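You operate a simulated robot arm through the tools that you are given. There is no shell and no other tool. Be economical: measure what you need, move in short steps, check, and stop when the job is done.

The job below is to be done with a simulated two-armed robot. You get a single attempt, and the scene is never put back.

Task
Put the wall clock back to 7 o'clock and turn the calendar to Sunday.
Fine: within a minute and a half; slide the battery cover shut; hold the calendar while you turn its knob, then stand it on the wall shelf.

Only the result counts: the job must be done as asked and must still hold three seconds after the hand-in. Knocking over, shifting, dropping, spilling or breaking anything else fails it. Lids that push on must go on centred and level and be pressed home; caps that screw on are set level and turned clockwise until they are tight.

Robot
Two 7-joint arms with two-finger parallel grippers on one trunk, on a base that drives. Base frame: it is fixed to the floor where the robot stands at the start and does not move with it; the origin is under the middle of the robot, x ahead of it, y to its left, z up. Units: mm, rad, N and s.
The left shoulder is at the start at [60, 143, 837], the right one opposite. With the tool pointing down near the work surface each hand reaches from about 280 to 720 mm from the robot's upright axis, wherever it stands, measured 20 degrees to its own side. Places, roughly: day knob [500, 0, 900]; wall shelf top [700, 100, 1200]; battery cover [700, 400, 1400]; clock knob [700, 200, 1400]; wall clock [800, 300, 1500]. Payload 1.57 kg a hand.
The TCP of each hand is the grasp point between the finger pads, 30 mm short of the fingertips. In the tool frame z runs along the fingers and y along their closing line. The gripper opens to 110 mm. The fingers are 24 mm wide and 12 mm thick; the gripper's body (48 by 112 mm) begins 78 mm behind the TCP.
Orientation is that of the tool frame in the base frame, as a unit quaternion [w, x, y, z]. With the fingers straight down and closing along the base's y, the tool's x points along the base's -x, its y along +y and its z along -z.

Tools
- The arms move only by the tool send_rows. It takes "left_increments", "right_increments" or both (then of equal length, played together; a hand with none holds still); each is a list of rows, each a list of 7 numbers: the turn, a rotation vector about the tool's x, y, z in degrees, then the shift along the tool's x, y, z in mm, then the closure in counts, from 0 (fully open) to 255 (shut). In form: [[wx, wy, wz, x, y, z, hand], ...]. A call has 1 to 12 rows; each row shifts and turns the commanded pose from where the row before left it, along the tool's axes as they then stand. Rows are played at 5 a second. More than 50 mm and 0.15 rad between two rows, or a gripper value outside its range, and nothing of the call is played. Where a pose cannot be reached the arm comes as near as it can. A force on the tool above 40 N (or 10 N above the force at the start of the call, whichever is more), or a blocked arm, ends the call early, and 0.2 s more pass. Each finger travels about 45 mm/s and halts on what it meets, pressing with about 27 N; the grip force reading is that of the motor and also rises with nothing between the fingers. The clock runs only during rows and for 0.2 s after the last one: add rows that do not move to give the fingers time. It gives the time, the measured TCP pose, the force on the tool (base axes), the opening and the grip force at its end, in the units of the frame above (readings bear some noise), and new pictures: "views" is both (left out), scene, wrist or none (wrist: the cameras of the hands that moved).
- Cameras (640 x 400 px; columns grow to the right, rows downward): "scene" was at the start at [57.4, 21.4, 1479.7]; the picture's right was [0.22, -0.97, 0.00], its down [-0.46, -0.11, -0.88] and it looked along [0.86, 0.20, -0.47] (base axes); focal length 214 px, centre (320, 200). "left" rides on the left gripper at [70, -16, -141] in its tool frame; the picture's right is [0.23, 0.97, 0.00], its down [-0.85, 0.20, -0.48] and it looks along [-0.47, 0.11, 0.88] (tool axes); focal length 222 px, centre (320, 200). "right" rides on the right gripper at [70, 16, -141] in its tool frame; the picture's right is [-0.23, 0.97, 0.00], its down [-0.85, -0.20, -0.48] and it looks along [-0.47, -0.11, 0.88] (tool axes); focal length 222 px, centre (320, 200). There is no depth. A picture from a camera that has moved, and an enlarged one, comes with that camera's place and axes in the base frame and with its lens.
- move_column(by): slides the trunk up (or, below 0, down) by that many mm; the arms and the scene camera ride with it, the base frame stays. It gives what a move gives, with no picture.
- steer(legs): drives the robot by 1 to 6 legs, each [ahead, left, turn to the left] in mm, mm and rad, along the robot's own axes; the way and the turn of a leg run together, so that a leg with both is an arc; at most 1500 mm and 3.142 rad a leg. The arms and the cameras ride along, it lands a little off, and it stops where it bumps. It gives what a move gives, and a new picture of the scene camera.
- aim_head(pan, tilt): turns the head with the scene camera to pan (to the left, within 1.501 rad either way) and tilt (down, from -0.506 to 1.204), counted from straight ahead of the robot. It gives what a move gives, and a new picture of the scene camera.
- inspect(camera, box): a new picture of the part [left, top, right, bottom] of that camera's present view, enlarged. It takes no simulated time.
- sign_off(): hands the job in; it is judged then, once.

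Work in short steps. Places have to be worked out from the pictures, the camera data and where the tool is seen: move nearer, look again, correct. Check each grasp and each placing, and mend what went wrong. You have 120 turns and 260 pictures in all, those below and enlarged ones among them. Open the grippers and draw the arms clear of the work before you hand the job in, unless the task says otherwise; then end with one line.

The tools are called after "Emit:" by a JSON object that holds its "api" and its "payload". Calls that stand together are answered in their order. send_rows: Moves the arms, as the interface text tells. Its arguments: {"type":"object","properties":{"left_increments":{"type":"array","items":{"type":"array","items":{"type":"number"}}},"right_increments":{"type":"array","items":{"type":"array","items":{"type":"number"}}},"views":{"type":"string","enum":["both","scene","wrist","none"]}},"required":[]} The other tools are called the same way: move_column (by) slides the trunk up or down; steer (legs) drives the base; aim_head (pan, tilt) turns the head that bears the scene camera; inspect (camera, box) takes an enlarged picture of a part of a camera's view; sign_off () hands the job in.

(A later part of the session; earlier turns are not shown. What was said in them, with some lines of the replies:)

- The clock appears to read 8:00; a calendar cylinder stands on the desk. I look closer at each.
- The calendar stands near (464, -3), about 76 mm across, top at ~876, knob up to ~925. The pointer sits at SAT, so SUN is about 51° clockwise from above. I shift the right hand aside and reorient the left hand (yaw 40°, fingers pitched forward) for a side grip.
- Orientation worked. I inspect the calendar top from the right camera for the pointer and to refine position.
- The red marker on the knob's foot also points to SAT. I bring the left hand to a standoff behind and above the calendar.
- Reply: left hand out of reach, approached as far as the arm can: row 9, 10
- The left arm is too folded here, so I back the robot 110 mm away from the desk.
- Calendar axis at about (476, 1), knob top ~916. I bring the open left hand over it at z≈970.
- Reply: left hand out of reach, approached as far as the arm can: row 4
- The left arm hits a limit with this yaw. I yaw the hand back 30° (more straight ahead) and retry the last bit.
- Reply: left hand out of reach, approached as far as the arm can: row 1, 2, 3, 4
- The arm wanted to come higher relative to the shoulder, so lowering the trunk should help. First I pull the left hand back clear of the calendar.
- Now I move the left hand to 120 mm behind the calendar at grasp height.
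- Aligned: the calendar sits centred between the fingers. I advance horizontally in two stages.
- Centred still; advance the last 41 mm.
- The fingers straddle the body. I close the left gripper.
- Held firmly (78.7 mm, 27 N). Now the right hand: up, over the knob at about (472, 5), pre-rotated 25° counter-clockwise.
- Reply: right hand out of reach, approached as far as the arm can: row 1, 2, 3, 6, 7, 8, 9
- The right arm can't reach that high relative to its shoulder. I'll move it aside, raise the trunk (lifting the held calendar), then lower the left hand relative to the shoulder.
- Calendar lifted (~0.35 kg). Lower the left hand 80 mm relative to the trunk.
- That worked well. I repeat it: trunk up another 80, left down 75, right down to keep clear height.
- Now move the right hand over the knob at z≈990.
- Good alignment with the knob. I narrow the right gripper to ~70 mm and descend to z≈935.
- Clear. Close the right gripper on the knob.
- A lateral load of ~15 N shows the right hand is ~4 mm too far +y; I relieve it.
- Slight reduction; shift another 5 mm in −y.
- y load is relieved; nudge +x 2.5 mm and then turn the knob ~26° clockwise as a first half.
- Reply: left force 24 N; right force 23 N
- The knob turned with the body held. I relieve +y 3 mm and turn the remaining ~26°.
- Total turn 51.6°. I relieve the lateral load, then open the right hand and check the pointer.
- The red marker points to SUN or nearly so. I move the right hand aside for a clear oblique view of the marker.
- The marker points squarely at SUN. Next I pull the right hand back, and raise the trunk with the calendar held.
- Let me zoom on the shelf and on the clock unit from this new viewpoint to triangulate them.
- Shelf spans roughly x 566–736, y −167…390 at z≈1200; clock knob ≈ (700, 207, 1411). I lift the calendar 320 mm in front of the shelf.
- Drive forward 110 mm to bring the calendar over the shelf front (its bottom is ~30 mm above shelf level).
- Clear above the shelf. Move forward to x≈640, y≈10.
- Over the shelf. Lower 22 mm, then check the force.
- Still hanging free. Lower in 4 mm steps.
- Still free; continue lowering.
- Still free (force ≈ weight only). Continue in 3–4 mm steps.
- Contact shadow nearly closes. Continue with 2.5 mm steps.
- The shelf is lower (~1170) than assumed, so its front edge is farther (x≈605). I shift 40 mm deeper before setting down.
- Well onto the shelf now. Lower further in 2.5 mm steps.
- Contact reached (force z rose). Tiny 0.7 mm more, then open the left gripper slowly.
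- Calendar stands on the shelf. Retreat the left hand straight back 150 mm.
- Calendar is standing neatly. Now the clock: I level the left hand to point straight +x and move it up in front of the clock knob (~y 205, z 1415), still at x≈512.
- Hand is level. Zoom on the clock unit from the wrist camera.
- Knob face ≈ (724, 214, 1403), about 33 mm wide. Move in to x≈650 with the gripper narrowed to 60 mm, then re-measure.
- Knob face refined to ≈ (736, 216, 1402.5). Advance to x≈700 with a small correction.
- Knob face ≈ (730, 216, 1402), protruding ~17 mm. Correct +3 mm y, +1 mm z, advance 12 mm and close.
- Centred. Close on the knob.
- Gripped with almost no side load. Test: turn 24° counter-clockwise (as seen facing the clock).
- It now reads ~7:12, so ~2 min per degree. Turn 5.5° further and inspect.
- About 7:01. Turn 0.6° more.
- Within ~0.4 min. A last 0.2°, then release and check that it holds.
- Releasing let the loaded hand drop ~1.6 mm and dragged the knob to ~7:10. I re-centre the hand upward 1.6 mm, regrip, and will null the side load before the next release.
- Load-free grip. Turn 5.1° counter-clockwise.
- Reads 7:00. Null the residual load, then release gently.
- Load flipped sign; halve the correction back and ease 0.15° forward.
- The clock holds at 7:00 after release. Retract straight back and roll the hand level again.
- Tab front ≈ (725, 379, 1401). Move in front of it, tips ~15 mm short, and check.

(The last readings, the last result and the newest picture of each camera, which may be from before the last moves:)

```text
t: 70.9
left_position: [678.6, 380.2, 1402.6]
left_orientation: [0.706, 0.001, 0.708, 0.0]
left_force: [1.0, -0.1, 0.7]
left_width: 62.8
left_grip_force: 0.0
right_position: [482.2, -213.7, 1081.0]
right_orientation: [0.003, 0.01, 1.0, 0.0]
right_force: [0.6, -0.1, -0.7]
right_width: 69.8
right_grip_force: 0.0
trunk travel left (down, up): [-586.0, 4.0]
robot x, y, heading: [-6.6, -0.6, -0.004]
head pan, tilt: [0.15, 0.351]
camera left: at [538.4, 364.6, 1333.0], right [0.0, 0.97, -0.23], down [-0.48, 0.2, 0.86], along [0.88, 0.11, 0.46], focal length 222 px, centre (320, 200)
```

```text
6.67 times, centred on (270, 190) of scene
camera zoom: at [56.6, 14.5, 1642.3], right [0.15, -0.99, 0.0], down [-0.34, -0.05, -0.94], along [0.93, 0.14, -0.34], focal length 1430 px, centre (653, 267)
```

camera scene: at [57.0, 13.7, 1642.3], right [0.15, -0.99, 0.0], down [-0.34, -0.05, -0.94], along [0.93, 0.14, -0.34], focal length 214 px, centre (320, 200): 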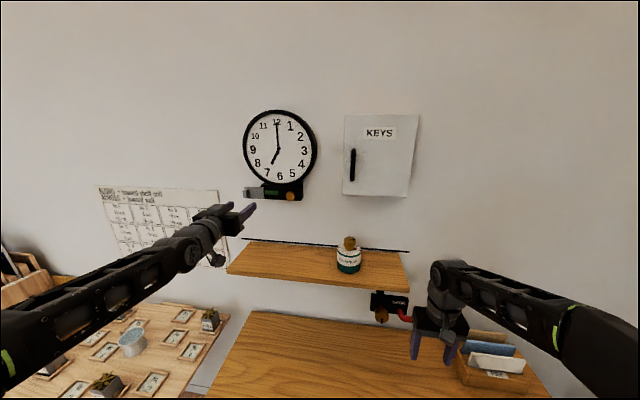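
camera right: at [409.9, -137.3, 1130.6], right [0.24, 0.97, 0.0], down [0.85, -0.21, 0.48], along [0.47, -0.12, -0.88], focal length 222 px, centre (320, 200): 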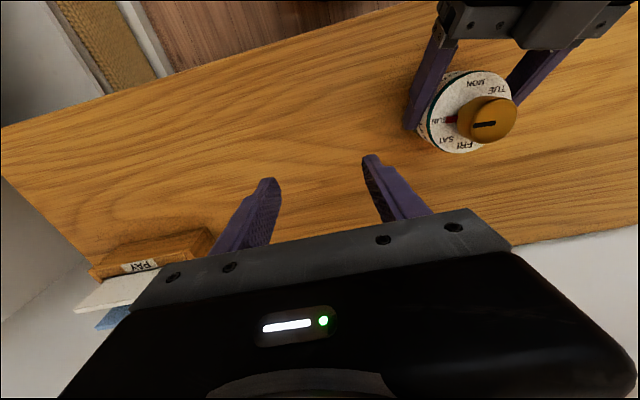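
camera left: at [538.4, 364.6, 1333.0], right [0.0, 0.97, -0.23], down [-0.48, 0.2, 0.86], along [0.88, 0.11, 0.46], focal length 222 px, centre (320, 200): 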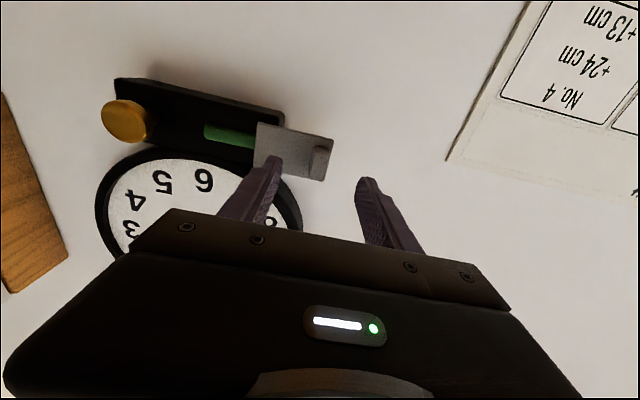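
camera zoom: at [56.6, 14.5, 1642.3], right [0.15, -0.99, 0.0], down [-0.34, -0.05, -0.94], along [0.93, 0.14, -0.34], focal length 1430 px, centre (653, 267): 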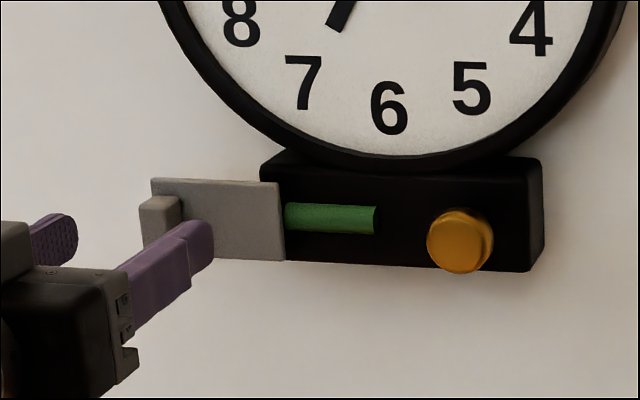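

Aligned with the tab (~14 mm deep). Advance 25 mm and close on the tab.

Emit:
{"api": "send_rows", "payload": {"left_increments": [[0, 0, 0, 0, -0.5, 13, 110], [0, 0, 0, 0, -0.5, 12, 110], [0, 0, 0, 0, 0, 0, 180], [0, 0, 0, 0, 0, 0, 255], [0, 0, 0, 0, 0, 0, 255], [0, 0, 0, 0, 0, 0, 255]], "views": "wrist"}}

Emit:
{"api": "inspect", "payload": {"camera": "left", "box": [220, 90, 420, 230]}}

Emit:
{"api": "inspect", "payload": {"camera": "scene", "box": [235, 105, 325, 205]}}

```text
t: 72.3
left_position: [705.6, 378.7, 1401.8]
left_orientation: [0.706, 0.001, 0.708, -0.001]
left_force: [0.4, -0.2, -1.1]
left_width: 15.9
left_grip_force: 23.1
right_position: [481.6, -213.9, 1081.0]
right_orientation: [0.003, 0.009, 1.0, 0.0]
right_force: [-0.4, 0.7, 0.0]
right_width: 69.7
right_grip_force: 0.0
trunk travel left (down, up): [-586.0, 4.0]
robot x, y, heading: [-3.2, -3.3, -0.001]
head pan, tilt: [0.15, 0.351]
camera left: at [564.7, 363.2, 1332.3], right [0.0, 0.97, -0.23], down [-0.48, 0.2, 0.86], along [0.88, 0.11, 0.46], focal length 222 px, centre (320, 200)
```

left: 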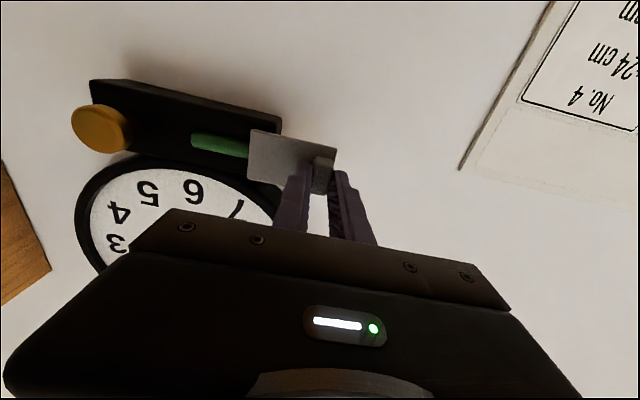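

```text
2.86 times, centred on (320, 160) of left
camera zoom: at [564.7, 363.2, 1332.3], right [0.0, 0.97, -0.23], down [-0.48, 0.2, 0.86], along [0.88, 0.11, 0.46], focal length 635 px, centre (320, 314)
```

zoom: 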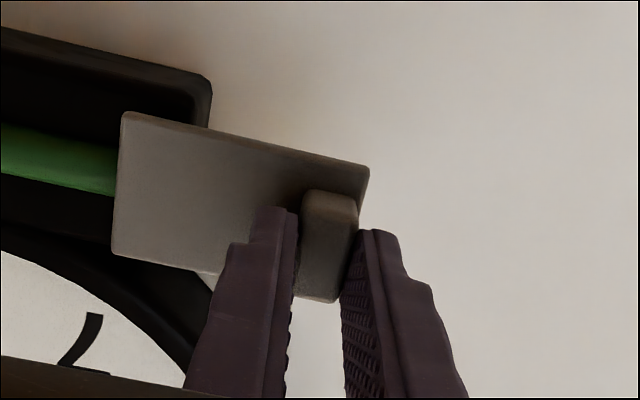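

```text
4.00 times, centred on (280, 155) of scene
camera zoom: at [57.3, 14.3, 1642.3], right [0.15, -0.99, 0.0], down [-0.34, -0.05, -0.94], along [0.93, 0.14, -0.34], focal length 858 px, centre (480, 380)
```

zoom: 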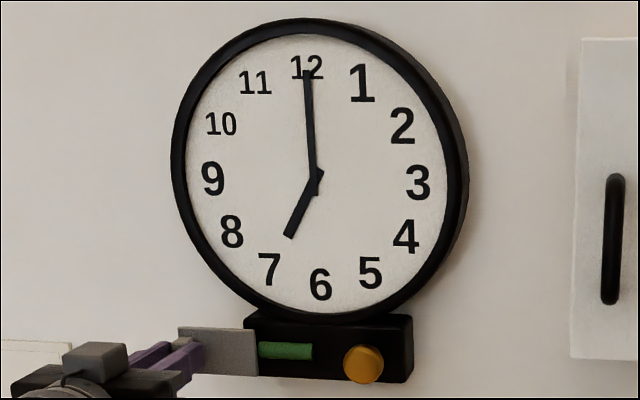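

Tab gripped (16 mm). Slide it to −y in small steps, starting with 40 mm.

Emit:
{"api": "send_rows", "payload": {"left_increments": [[0, 0, 0, 0, -10, 0, 255], [0, 0, 0, 0, -10, 0, 255], [0, 0, 0, 0, -10, 0, 255], [0, 0, 0, 0, -10, 0, 255], [0, 0, 0, 0, 0, 0, 255]], "views": "wrist"}}

Emit:
{"api": "inspect", "payload": {"camera": "scene", "box": [235, 105, 325, 205]}}

```text
t: 73.5
left_position: [705.0, 339.1, 1403.4]
left_orientation: [0.706, 0.001, 0.708, -0.001]
left_force: [8.5, 0.4, 2.0]
left_width: 16.0
left_grip_force: 31.6
right_position: [482.7, -213.6, 1080.1]
right_orientation: [0.003, 0.01, 1.0, 0.0]
right_force: [-0.2, 0.1, -0.8]
right_width: 70.1
right_grip_force: 0.0
trunk travel left (down, up): [-586.0, 4.0]
robot x, y, heading: [0.3, -3.7, -0.003]
head pan, tilt: [0.15, 0.351]
camera left: at [564.5, 323.2, 1332.5], right [0.0, 0.97, -0.23], down [-0.47, 0.2, 0.86], along [0.88, 0.11, 0.46], focal length 222 px, centre (320, 200)
```

left: 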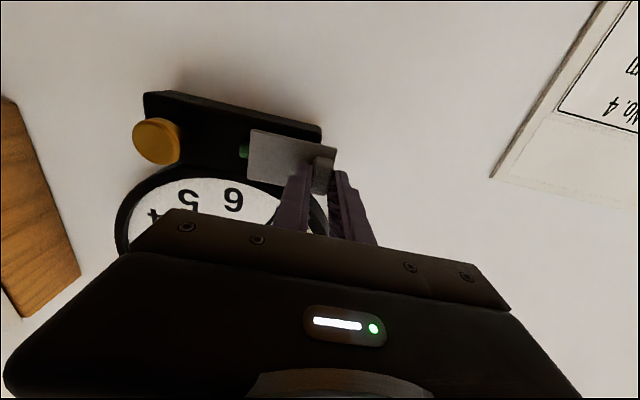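

```text
4.00 times, centred on (280, 155) of scene
camera zoom: at [59.0, 14.7, 1642.2], right [0.15, -0.99, 0.0], down [-0.34, -0.05, -0.94], along [0.93, 0.14, -0.34], focal length 858 px, centre (480, 380)
```

zoom: 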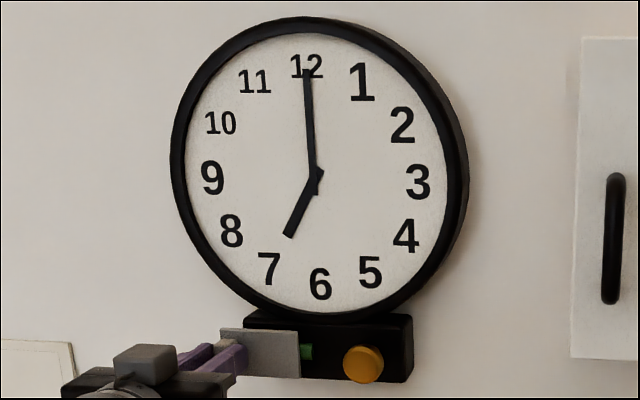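

The cover slides along nicely; a little battery is still visible. Continue in 3 mm steps until it stops.

Emit:
{"api": "send_rows", "payload": {"left_increments": [[0, 0, 0, 0, -4, -0.3, 255], [0, 0, 0, 0, -4, -0.3, 255], [0, 0, 0, 0, -4, 0, 255], [0, 0, 0, 0, -3, 0, 255], [0, 0, 0, 0, 0, 0, 255]], "views": "wrist"}}

Emit:
{"api": "inspect", "payload": {"camera": "left", "box": [180, 80, 380, 220]}}

Emit:
{"api": "inspect", "payload": {"camera": "scene", "box": [235, 105, 325, 205]}}

```text
t: 74.7
left_position: [705.0, 324.7, 1402.8]
left_orientation: [0.705, 0.001, 0.709, -0.001]
left_force: [9.4, -0.4, 3.5]
left_width: 15.8
left_grip_force: 31.0
right_position: [484.1, -213.1, 1080.3]
right_orientation: [0.002, 0.01, 1.0, 0.0]
right_force: [0.3, 0.4, 0.1]
right_width: 70.2
right_grip_force: 0.0
trunk travel left (down, up): [-586.0, 4.0]
robot x, y, heading: [-2.7, 2.6, -0.003]
head pan, tilt: [0.15, 0.351]
camera left: at [564.4, 308.8, 1332.4], right [0.0, 0.97, -0.23], down [-0.47, 0.2, 0.86], along [0.88, 0.11, 0.46], focal length 222 px, centre (320, 200)
```

left: 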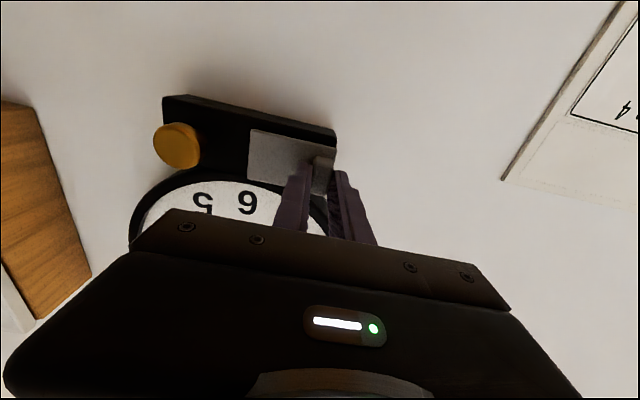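

```text
2.86 times, centred on (280, 150) of left
camera zoom: at [564.4, 308.8, 1332.4], right [0.0, 0.97, -0.23], down [-0.47, 0.2, 0.86], along [0.88, 0.11, 0.46], focal length 635 px, centre (434, 343)
```

zoom: 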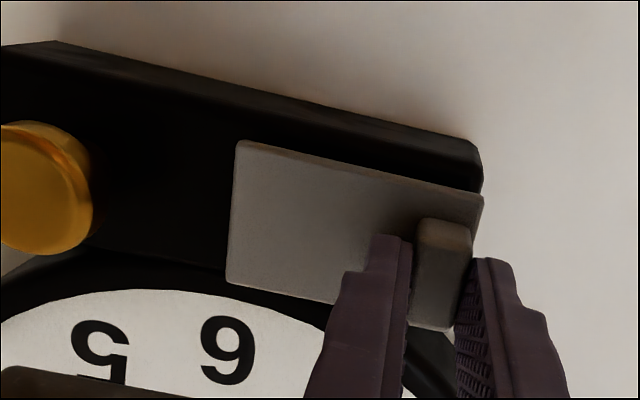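

```text
4.00 times, centred on (280, 155) of scene
camera zoom: at [58.8, 14.5, 1642.2], right [0.15, -0.99, 0.0], down [-0.34, -0.05, -0.94], along [0.93, 0.14, -0.34], focal length 858 px, centre (480, 380)
```

zoom: 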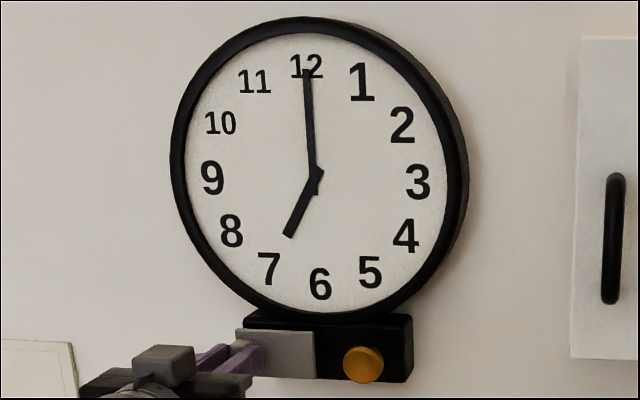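

Battery covered; no stop felt yet. Push on until resistance appears.

Emit:
{"api": "send_rows", "payload": {"left_increments": [[0, 0, 0, 0, -2, 0, 255], [0, 0, 0, 0, -2, 0, 255], [0, 0, 0, 0, 0, 0, 255]], "views": "none"}}

Emit:
{"api": "inspect", "payload": {"camera": "left", "box": [180, 80, 380, 220]}}

```text
t: 75.5
left_position: [704.7, 320.5, 1402.8]
left_orientation: [0.706, 0.001, 0.708, -0.001]
left_force: [10.4, -3.1, 5.1]
left_width: 15.8
left_grip_force: 31.4
right_position: [485.0, -215.3, 1080.4]
right_orientation: [0.002, 0.01, 1.0, 0.0]
right_force: [-0.1, 0.3, 0.0]
right_width: 70.0
right_grip_force: 0.1
trunk travel left (down, up): [-586.0, 4.0]
robot x, y, heading: [-1.1, 1.8, 0.001]
head pan, tilt: [0.15, 0.351]
```

```text
2.86 times, centred on (280, 150) of left
camera zoom: at [564.4, 304.5, 1332.3], right [0.0, 0.97, -0.23], down [-0.47, 0.2, 0.86], along [0.88, 0.1, 0.46], focal length 635 px, centre (434, 343)
```

zoom: 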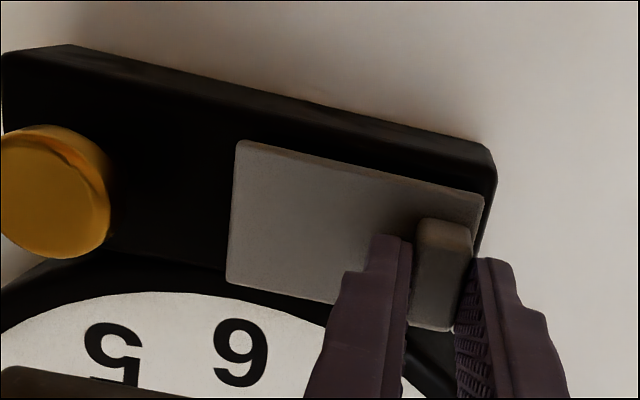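

Emit:
{"api": "send_rows", "payload": {"left_increments": [[0, 0, 0, 0, -1.5, 0, 255], [0, 0, 0, 0, -1.5, 0, 255], [0, 0, 0, 0, 0, 0, 255]], "views": "none"}}

Emit:
{"api": "inspect", "payload": {"camera": "scene", "box": [235, 105, 325, 205]}}

```text
t: 76.3
left_position: [705.3, 319.3, 1402.2]
left_orientation: [0.706, 0.001, 0.708, -0.001]
left_force: [14.8, 0.7, 5.8]
left_width: 15.8
left_grip_force: 31.5
right_position: [484.6, -212.3, 1079.6]
right_orientation: [0.003, 0.01, 1.0, 0.0]
right_force: [0.1, -0.6, -0.8]
right_width: 69.7
right_grip_force: 0.0
trunk travel left (down, up): [-586.0, 4.0]
robot x, y, heading: [0.4, -2.2, -0.002]
head pan, tilt: [0.15, 0.351]
```

```text
4.00 times, centred on (280, 155) of scene
camera zoom: at [59.8, 14.6, 1642.2], right [0.15, -0.99, 0.0], down [-0.34, -0.05, -0.94], along [0.93, 0.14, -0.35], focal length 858 px, centre (480, 380)
```

zoom: 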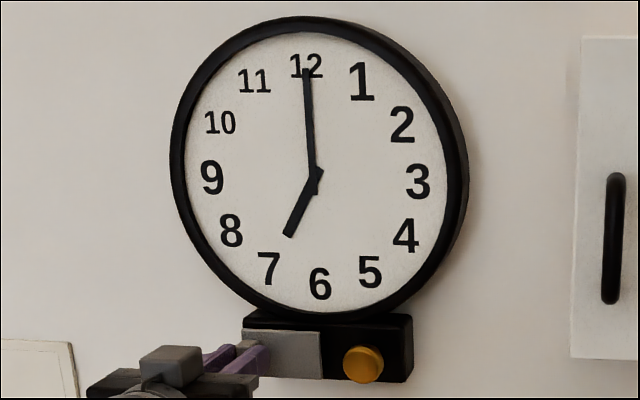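

Still no y resistance but +x load is growing; ease +x by 0.8 mm and push another 3 mm.

Emit:
{"api": "send_rows", "payload": {"left_increments": [[0, 0, 0, 0.3, 0, 0.8, 255], [0, 0, 0, 0, -1.5, 0, 255], [0, 0, 0, 0, -1.5, 0, 255], [0, 0, 0, 0, 0, 0, 255]], "views": "none"}}

Emit:
{"api": "inspect", "payload": {"camera": "left", "box": [180, 80, 380, 220]}}

Emit:
{"api": "inspect", "payload": {"camera": "scene", "box": [235, 105, 325, 205]}}

```text
t: 77.3
left_position: [703.8, 318.2, 1401.4]
left_orientation: [0.706, -0.001, 0.709, 0.0]
left_force: [8.5, 8.5, 4.8]
left_width: 15.9
left_grip_force: 31.5
right_position: [483.6, -212.8, 1080.5]
right_orientation: [0.002, 0.01, 1.0, -0.001]
right_force: [0.4, -0.3, 0.0]
right_width: 69.8
right_grip_force: 0.0
trunk travel left (down, up): [-586.0, 4.0]
robot x, y, heading: [-5.6, -0.9, 0.003]
head pan, tilt: [0.15, 0.351]
```

```text
2.86 times, centred on (280, 150) of left
camera zoom: at [564.4, 302.4, 1332.3], right [0.0, 0.97, -0.23], down [-0.48, 0.2, 0.86], along [0.88, 0.11, 0.46], focal length 635 px, centre (434, 343)
```

zoom: 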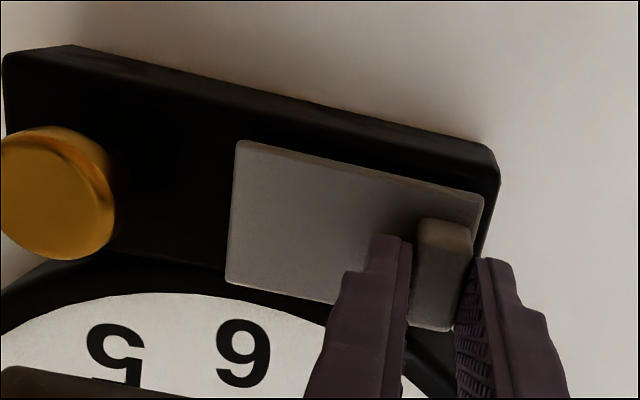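

```text
4.00 times, centred on (280, 155) of scene
camera zoom: at [58.2, 16.5, 1642.2], right [0.15, -0.99, 0.0], down [-0.34, -0.05, -0.94], along [0.93, 0.14, -0.34], focal length 858 px, centre (480, 380)
```

zoom: 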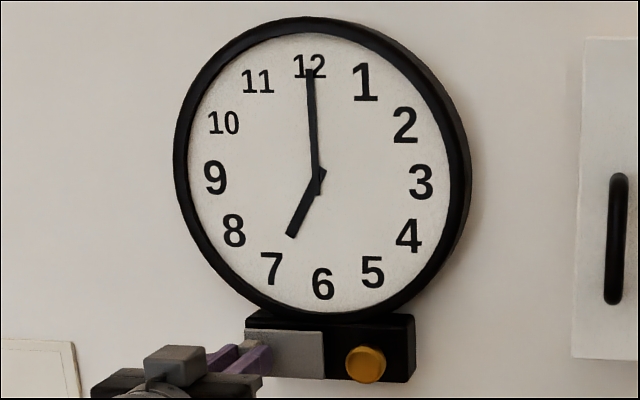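

The stop is felt (+8.5 N): cover shut. Open the fingers and retreat.

Emit:
{"api": "send_rows", "payload": {"left_increments": [[0, 0, 0, 0, 0, 0, 190], [0, 0, 0, 0, 0, 0, 150], [0, 0, 0, 0, 0, 0, 130], [0, 0, 0, 0, 0, -20, 130], [0, 0, 0, 0, 0, -40, 130], [0, 0, 0, 0, 0, -40, 130], [0, 0, 0, 0, 0, -40, 60], [0, 0, 0, 0, 0, 0, 0]], "views": "both"}}

Emit:
{"api": "inspect", "payload": {"camera": "scene", "box": [235, 105, 325, 205]}}

Emit:
{"api": "inspect", "payload": {"camera": "left", "box": [180, 60, 420, 200]}}

```text
t: 79.1
left_position: [562.9, 318.4, 1401.4]
left_orientation: [0.706, 0.001, 0.709, -0.002]
left_force: [0.5, 0.2, -0.8]
left_width: 104.2
left_grip_force: 0.0
right_position: [482.6, -212.1, 1080.5]
right_orientation: [0.002, 0.01, 1.0, -0.001]
right_force: [1.3, 0.0, 0.4]
right_width: 69.9
right_grip_force: 0.1
trunk travel left (down, up): [-586.0, 4.0]
robot x, y, heading: [-5.6, -1.4, 0.001]
head pan, tilt: [0.15, 0.351]
camera scene: at [58.8, 16.5, 1642.2], right [0.15, -0.99, 0.0], down [-0.34, -0.05, -0.94], along [0.93, 0.14, -0.34], focal length 214 px, centre (320, 200)
camera left: at [422.1, 302.6, 1331.0], right [0.0, 0.97, -0.23], down [-0.47, 0.2, 0.86], along [0.88, 0.11, 0.46], focal length 222 px, centre (320, 200)
```

scene: 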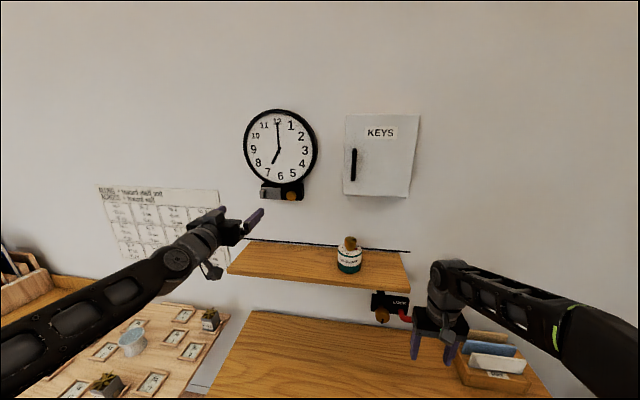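
left: 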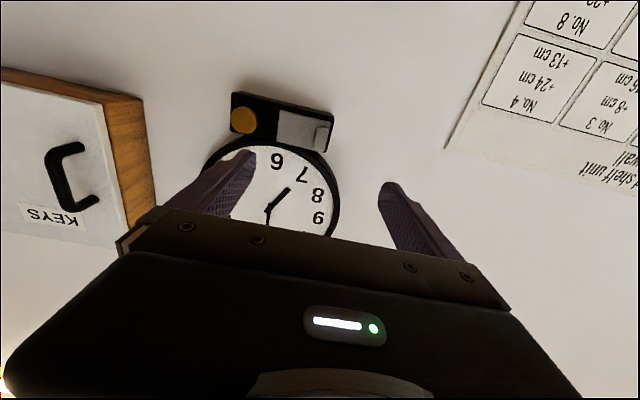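

```text
4.00 times, centred on (280, 155) of scene
camera zoom: at [58.8, 16.5, 1642.2], right [0.15, -0.99, 0.0], down [-0.34, -0.05, -0.94], along [0.93, 0.14, -0.34], focal length 858 px, centre (480, 380)
```

zoom: 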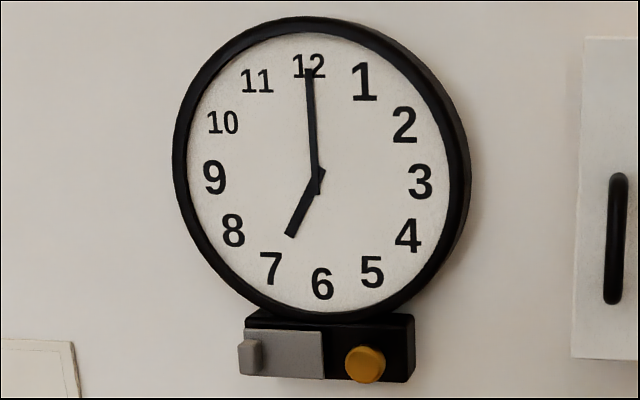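

```text
2.67 times, centred on (300, 130) of left
camera zoom: at [422.1, 302.6, 1331.0], right [0.0, 0.97, -0.23], down [-0.47, 0.2, 0.86], along [0.88, 0.11, 0.46], focal length 592 px, centre (373, 387)
```

zoom: 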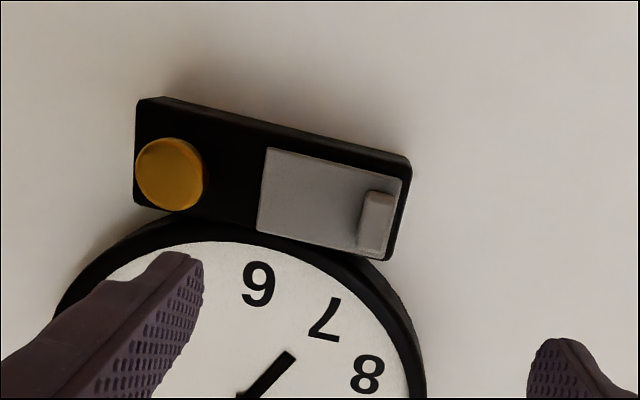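

Cover shut, clock at 7:00. Back off, open the right gripper and check the calendar once more.

Emit:
{"api": "steer", "payload": {"legs": [[-120, 0, 0]]}}

Emit:
{"api": "send_rows", "payload": {"right_increments": [[0, 0, 0, 0, 0, 0, 0], [0, 0, 0, 0, 0, 0, 0], [0, 0, 0, 0, 0, 0, 0]], "left_increments": [[0, 0, 0, 0, 0, 0, 0], [0, 0, 0, 0, 0, 0, 0], [0, 0, 0, 0, 0, 0, 0]], "views": "scene"}}

Emit:
{"api": "inspect", "payload": {"camera": "scene", "box": [310, 210, 370, 260]}}

Emit:
{"api": "inspect", "payload": {"camera": "scene", "box": [245, 100, 335, 205]}}

```text
t: 80.4
left_position: [441.5, 318.0, 1403.6]
left_orientation: [0.707, 0.0, 0.708, 0.0]
left_force: [-0.3, 0.2, 0.1]
left_width: 109.8
left_grip_force: 0.2
right_position: [363.5, -212.0, 1081.1]
right_orientation: [0.003, 0.009, 1.0, 0.0]
right_force: [-0.5, 0.3, -0.4]
right_width: 69.9
right_grip_force: 0.1
trunk travel left (down, up): [-586.0, 4.0]
robot x, y, heading: [-121.5, -1.9, -0.0]
head pan, tilt: [0.15, 0.351]
camera scene: at [-62.8, 14.9, 1642.4], right [0.15, -0.99, 0.0], down [-0.34, -0.05, -0.94], along [0.93, 0.14, -0.34], focal length 214 px, centre (320, 200)
```

scene: 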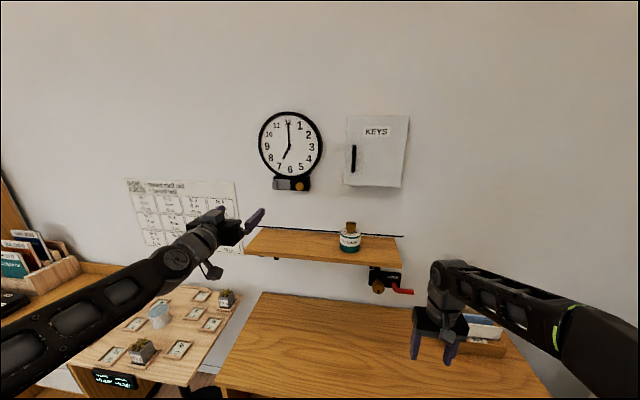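

```text
t: 81.2
left_position: [443.4, 317.7, 1403.6]
left_orientation: [0.707, 0.0, 0.707, 0.0]
left_force: [0.5, -0.1, -0.2]
left_width: 110.0
left_grip_force: 0.1
right_position: [365.4, -212.8, 1080.3]
right_orientation: [0.004, 0.009, 1.0, 0.0]
right_force: [-0.4, 0.8, -0.5]
right_width: 110.1
right_grip_force: 0.1
trunk travel left (down, up): [-586.0, 4.0]
robot x, y, heading: [-124.3, 2.1, 0.001]
head pan, tilt: [0.15, 0.351]
camera scene: at [-60.8, 14.8, 1642.3], right [0.15, -0.99, 0.0], down [-0.34, -0.05, -0.94], along [0.93, 0.14, -0.34], focal length 214 px, centre (320, 200)
```

scene: 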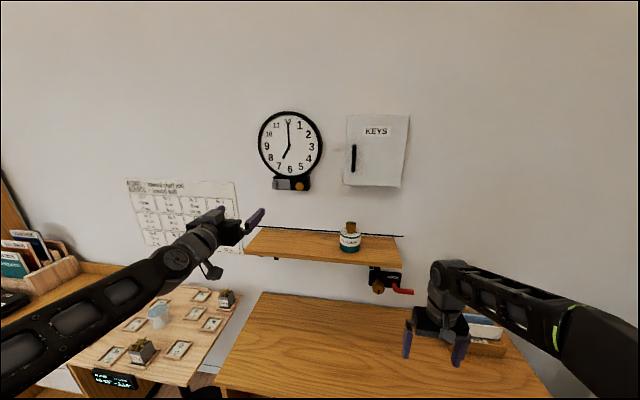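

```text
8.00 times, centred on (340, 235) of scene
camera zoom: at [-60.8, 14.8, 1642.3], right [0.15, -0.99, 0.0], down [-0.34, -0.05, -0.94], along [0.93, 0.14, -0.34], focal length 1716 px, centre (160, -80)
```

zoom: 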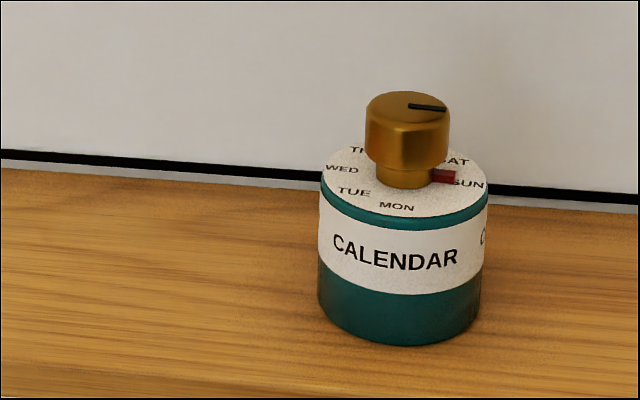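

```text
3.81 times, centred on (290, 152) of scene
camera zoom: at [-60.8, 14.8, 1642.3], right [0.15, -0.99, 0.0], down [-0.34, -0.05, -0.94], along [0.93, 0.14, -0.34], focal length 817 px, centre (434, 381)
```

zoom: 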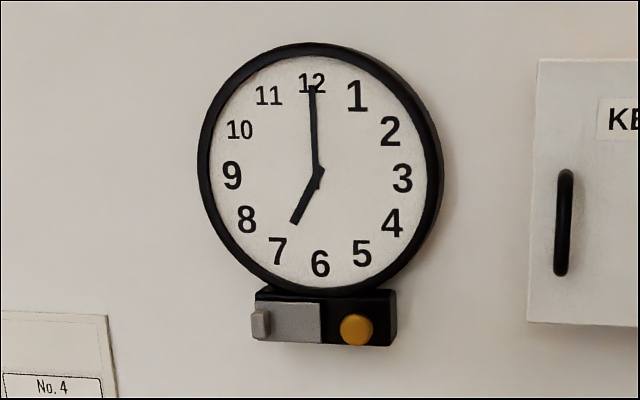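

Calendar stands on the shelf at SUN, clock reads 7:00, cover is shut, and both hands are open and clear. Handing in.

Emit:
{"api": "sign_off", "payload": {}}

```text
The job is handed in.
```

The wall clock is back at 7:00 and its battery cover is slid shut. The calendar was held while its knob was turned to Sunday, and it now stands on the wall shelf. Both grippers are open and clear of the work, and the job has been handed in.
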